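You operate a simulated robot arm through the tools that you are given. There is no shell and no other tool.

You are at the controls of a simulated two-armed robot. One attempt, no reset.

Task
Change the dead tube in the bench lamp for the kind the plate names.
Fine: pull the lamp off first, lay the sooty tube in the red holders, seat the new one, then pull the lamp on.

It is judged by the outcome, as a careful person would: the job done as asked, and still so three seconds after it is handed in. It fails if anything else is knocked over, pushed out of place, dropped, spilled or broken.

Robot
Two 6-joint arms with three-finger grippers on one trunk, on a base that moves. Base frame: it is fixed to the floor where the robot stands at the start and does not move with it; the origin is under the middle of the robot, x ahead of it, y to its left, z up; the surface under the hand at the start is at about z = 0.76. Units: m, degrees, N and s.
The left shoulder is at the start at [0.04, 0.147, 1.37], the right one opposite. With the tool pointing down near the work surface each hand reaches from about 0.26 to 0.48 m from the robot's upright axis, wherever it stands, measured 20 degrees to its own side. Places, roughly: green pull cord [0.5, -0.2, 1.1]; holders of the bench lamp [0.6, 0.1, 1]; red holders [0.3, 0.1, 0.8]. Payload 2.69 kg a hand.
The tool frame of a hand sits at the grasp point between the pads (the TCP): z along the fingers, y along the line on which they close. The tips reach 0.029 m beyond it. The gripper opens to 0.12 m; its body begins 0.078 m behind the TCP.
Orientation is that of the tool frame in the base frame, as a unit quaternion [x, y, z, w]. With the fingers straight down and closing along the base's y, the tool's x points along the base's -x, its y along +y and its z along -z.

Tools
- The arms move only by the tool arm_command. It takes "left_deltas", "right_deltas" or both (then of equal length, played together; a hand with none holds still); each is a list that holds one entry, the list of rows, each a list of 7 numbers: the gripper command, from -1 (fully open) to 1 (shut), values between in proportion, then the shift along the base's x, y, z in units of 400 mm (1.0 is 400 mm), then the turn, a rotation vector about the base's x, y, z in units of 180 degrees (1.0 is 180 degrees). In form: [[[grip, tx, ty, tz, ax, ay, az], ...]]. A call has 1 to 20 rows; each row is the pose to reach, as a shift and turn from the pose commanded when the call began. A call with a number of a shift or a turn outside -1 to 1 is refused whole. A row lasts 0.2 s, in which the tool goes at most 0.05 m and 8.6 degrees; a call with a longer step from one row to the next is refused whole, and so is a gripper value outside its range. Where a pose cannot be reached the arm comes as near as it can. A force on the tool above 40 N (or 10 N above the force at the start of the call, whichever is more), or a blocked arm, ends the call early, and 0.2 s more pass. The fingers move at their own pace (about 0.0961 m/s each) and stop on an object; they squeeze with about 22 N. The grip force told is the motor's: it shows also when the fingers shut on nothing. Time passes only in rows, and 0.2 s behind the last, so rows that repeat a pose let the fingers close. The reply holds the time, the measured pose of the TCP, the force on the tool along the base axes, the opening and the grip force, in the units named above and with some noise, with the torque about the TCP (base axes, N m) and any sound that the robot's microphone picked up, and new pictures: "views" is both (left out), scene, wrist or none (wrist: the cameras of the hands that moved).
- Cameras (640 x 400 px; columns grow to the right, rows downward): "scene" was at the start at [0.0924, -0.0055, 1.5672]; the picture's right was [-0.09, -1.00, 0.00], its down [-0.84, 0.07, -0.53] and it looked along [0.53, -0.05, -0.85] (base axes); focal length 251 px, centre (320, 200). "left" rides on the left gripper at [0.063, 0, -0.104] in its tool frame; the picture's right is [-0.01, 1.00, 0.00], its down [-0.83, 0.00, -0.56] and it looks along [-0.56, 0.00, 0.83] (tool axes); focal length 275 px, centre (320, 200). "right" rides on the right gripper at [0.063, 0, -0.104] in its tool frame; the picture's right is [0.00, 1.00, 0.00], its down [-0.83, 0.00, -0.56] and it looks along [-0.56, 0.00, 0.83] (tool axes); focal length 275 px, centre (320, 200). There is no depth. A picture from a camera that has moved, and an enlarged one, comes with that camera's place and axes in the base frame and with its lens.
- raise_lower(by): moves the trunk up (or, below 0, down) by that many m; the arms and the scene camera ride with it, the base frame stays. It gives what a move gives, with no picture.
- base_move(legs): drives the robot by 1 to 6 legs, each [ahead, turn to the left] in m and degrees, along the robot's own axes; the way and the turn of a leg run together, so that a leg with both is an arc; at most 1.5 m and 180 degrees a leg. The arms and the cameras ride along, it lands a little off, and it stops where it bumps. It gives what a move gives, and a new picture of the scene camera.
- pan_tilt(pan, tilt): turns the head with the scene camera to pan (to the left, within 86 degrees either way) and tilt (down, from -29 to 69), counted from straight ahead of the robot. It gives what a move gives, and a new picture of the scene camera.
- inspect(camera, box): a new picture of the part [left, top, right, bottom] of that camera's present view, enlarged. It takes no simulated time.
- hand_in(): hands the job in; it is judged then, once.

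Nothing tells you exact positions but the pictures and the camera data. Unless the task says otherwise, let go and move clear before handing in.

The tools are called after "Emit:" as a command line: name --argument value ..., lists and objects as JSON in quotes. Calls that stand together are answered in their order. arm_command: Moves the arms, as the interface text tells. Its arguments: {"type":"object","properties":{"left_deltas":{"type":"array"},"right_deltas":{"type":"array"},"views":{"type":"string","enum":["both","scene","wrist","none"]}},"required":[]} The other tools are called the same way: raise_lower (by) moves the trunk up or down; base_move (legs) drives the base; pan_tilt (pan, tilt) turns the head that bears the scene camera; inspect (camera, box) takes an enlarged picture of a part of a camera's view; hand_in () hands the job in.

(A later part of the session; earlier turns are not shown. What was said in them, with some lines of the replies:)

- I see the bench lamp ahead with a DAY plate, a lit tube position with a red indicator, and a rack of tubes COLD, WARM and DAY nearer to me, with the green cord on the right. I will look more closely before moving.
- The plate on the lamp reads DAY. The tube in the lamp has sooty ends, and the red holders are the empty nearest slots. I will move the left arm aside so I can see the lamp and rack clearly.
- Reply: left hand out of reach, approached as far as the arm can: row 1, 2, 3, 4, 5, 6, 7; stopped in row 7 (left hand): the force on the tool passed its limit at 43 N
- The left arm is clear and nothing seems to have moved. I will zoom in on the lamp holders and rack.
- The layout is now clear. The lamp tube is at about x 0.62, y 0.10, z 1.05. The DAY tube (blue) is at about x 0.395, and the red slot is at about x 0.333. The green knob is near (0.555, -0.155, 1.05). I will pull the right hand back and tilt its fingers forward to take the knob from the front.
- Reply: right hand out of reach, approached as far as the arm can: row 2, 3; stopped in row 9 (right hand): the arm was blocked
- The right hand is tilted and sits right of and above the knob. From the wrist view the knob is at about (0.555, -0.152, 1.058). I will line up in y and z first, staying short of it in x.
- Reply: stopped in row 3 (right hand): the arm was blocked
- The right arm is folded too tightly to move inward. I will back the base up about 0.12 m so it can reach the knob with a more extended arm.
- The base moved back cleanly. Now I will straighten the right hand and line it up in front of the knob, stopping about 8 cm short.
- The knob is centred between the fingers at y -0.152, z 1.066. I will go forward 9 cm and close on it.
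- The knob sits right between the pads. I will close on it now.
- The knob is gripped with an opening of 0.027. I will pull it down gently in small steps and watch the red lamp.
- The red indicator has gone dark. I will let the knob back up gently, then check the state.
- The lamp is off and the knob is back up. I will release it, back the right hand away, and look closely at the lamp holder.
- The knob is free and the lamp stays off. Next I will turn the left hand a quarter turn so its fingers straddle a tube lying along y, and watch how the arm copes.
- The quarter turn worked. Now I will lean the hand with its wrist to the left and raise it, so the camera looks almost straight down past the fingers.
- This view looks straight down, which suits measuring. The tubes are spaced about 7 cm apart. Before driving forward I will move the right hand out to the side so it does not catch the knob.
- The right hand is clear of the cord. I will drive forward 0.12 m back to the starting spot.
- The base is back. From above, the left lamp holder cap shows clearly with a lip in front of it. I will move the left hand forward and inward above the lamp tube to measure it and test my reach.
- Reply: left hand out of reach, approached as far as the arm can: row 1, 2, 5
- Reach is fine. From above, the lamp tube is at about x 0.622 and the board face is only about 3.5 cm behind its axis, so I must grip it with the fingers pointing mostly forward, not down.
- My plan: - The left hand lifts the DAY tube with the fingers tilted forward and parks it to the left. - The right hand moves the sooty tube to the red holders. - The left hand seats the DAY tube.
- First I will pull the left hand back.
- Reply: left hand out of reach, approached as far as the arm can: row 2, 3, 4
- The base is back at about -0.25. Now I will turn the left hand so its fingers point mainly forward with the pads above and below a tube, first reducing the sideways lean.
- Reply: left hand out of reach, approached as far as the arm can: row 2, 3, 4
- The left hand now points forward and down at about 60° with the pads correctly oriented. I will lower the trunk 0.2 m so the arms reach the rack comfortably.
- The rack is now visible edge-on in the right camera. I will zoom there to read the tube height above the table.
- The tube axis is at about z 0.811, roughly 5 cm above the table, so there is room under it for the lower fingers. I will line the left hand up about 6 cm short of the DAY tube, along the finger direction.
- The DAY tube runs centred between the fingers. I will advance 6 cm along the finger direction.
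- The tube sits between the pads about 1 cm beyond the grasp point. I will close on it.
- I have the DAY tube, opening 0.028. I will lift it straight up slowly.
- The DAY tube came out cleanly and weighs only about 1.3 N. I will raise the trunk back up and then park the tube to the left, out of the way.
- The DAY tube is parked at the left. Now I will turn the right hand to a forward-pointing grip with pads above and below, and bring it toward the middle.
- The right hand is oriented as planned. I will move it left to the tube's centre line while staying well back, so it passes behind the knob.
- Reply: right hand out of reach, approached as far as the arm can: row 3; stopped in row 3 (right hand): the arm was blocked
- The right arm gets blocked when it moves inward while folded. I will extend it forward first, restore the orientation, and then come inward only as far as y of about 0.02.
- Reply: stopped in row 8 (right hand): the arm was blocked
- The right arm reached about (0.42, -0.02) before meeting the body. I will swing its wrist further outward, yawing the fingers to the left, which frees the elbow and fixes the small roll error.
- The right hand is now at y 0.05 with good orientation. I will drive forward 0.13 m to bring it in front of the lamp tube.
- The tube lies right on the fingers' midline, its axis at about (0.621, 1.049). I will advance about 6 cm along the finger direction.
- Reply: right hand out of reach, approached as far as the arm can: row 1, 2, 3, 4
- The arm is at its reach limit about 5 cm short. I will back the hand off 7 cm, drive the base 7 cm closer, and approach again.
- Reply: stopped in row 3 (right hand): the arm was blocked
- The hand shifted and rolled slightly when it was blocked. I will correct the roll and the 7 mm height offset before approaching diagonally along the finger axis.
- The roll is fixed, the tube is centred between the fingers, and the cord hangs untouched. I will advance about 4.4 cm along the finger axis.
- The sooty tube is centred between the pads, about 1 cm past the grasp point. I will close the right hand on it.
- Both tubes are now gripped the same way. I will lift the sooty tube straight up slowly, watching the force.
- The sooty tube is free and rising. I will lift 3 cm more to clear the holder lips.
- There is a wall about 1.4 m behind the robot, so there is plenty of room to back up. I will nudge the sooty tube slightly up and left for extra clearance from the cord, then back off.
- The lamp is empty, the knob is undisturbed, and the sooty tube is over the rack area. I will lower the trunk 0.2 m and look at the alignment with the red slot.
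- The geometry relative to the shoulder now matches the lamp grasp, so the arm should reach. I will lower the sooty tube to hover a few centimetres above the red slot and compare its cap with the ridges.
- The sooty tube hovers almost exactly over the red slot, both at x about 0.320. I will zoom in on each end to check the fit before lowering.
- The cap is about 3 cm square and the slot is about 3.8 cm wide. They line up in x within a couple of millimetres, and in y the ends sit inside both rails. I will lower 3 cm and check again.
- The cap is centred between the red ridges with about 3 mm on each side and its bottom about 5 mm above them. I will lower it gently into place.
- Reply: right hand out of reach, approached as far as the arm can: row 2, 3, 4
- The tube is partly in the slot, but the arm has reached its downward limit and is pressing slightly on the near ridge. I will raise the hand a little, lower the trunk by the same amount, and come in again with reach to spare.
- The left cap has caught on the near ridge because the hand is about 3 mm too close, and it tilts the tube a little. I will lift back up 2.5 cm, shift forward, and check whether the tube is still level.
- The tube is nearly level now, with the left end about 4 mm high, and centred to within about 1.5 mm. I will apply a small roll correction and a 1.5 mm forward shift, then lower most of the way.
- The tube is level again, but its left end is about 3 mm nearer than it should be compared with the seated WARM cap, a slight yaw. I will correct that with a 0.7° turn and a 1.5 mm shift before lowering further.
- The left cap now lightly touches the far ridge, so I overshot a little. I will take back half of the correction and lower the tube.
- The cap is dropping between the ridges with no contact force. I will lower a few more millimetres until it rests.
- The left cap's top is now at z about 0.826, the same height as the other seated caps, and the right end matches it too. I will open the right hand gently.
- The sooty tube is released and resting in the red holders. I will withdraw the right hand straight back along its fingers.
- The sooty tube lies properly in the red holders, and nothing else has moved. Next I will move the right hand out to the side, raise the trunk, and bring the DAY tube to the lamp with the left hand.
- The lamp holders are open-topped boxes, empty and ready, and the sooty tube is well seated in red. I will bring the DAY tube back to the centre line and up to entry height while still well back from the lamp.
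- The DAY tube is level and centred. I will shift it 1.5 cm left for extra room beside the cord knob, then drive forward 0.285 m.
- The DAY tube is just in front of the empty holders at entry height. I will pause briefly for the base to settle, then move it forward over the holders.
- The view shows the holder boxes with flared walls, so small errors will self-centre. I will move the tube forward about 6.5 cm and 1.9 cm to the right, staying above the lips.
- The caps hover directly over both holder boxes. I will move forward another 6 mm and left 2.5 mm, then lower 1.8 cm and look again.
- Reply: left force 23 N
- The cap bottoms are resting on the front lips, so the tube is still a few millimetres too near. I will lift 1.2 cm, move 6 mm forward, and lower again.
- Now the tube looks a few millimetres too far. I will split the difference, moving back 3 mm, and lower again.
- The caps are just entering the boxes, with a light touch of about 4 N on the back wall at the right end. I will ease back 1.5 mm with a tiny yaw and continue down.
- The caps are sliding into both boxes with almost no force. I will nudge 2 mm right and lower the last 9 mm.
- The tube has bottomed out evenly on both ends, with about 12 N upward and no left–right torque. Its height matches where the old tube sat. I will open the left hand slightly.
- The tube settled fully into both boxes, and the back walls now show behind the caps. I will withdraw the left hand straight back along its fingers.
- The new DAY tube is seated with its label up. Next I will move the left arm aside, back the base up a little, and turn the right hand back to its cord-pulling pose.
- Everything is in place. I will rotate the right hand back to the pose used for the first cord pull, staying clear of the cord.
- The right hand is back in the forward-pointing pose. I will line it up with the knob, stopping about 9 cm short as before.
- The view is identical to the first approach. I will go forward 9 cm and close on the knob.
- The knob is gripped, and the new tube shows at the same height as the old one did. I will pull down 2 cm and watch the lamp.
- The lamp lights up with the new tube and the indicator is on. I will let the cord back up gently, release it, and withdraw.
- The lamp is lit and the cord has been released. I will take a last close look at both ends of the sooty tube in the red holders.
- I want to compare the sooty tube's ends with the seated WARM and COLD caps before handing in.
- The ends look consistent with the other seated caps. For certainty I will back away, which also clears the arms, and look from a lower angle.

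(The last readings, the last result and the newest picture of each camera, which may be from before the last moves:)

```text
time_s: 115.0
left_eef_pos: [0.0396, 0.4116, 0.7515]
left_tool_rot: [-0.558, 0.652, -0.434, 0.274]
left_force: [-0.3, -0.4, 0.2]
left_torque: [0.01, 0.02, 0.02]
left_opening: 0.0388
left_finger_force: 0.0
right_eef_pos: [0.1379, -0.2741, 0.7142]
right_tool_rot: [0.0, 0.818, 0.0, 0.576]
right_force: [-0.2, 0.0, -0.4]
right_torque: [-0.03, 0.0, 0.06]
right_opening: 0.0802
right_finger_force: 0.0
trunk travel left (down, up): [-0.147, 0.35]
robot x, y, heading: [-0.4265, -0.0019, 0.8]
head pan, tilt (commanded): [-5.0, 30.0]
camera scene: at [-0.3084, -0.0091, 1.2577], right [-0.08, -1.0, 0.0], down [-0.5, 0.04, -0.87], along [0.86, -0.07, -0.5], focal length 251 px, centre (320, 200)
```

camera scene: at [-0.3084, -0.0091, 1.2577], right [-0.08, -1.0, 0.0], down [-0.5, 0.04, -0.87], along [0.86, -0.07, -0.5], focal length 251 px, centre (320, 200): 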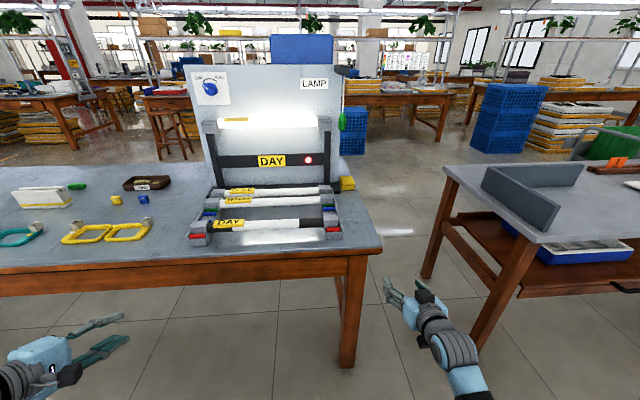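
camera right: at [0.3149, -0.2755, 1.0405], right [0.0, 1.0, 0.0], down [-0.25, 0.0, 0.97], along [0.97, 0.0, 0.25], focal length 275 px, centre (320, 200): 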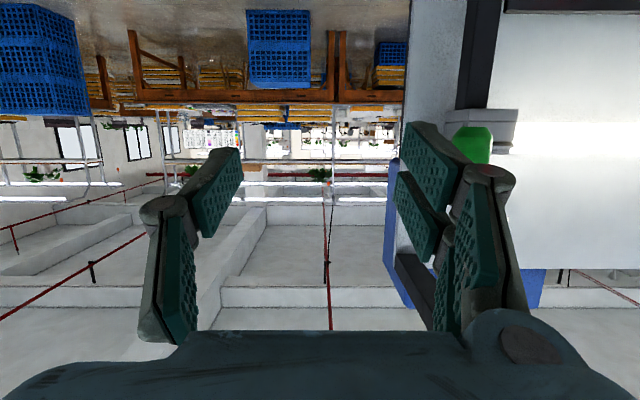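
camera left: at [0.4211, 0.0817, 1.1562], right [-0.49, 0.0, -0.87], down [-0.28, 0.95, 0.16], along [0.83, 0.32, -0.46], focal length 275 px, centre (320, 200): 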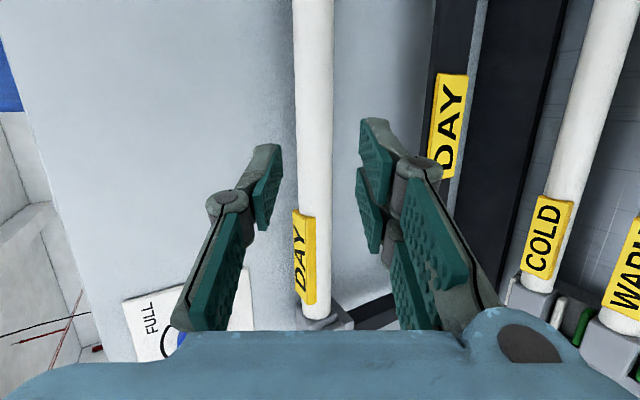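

Emit:
inspect --camera "scene" --box '[180, 180, 350, 260]'

Emit:
inspect --camera "scene" --box '[180, 100, 350, 200]'

Emit:
inspect --camera "scene" --box '[185, 205, 235, 255]'

Emit:
inspect --camera "scene" --box '[305, 195, 355, 245]'

```text
3.76 times, centred on (265, 220) of scene
camera zoom: at [-0.3084, -0.0091, 1.2577], right [-0.08, -1.0, 0.0], down [-0.5, 0.04, -0.87], along [0.86, -0.07, -0.5], focal length 944 px, centre (527, 125)
```

zoom: 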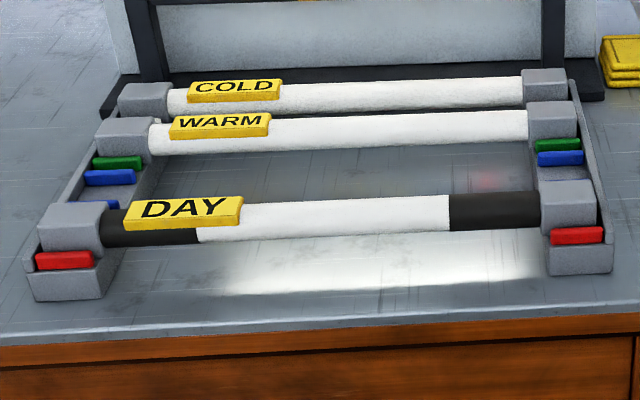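

```text
3.76 times, centred on (265, 150) of scene
camera zoom: at [-0.3084, -0.0091, 1.2577], right [-0.08, -1.0, 0.0], down [-0.5, 0.04, -0.87], along [0.86, -0.07, -0.5], focal length 944 px, centre (527, 388)
```

zoom: 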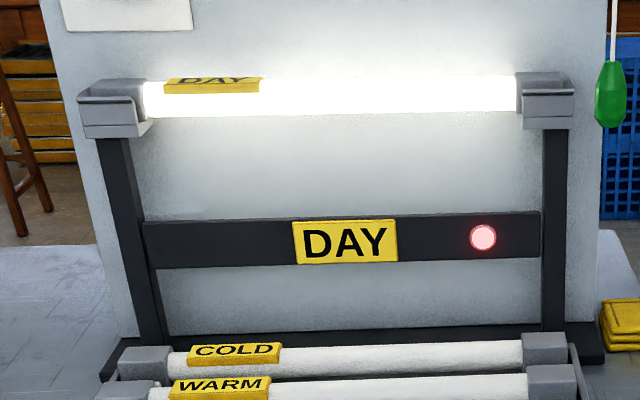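

```text
8.00 times, centred on (210, 230) of scene
camera zoom: at [-0.3084, -0.0091, 1.2577], right [-0.08, -1.0, 0.0], down [-0.5, 0.04, -0.87], along [0.86, -0.07, -0.5], focal length 2005 px, centre (1200, -40)
```

zoom: 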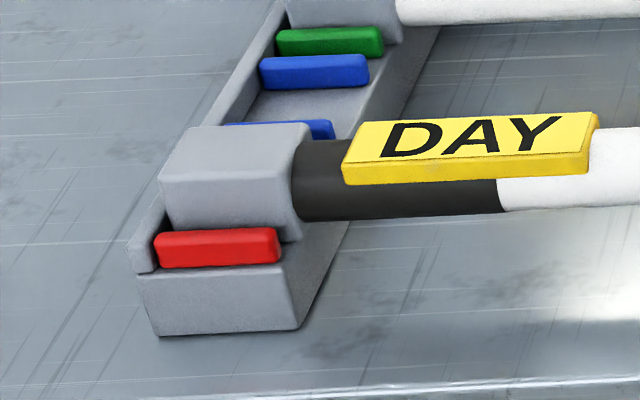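

```text
8.00 times, centred on (330, 220) of scene
camera zoom: at [-0.3084, -0.0091, 1.2577], right [-0.08, -1.0, 0.0], down [-0.5, 0.04, -0.87], along [0.86, -0.07, -0.5], focal length 2005 px, centre (240, 40)
```

zoom: 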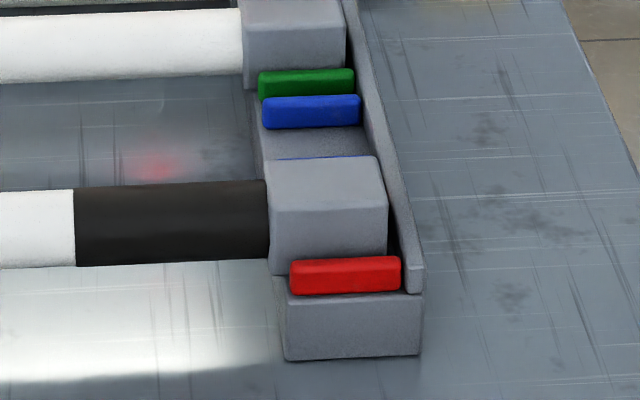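

The lamp is lit with the new DAY tube level in its holders. The sooty tube lies seated in the red slots at both ends, and everything else is where it was. Both hands are empty and clear, so I am handing in.

Emit:
hand_in

```text
The job is handed in.
```

The dead tube in the bench lamp is changed for a new DAY tube, the kind the plate names, and the lamp is lit. The job is handed in.

- **Lamp off and on:** I pulled the lamp off before touching the tubes and pulled it back on last. The red indicator is on.
- **Sooty tube:** it rests in the red holders, seated at both ends. On the first try its left cap caught on a ridge, so I lifted it and set it again. I lifted the new tube from its blue holders before laying the sooty one down, and seated it in the lamp afterwards.
- **New tube:** it sits level in both lamp holders with its label up. It touched the front lips and a back wall on the way in, and nothing shifted.

The other items I could see at the end are where they were. Both hands are empty and clear.
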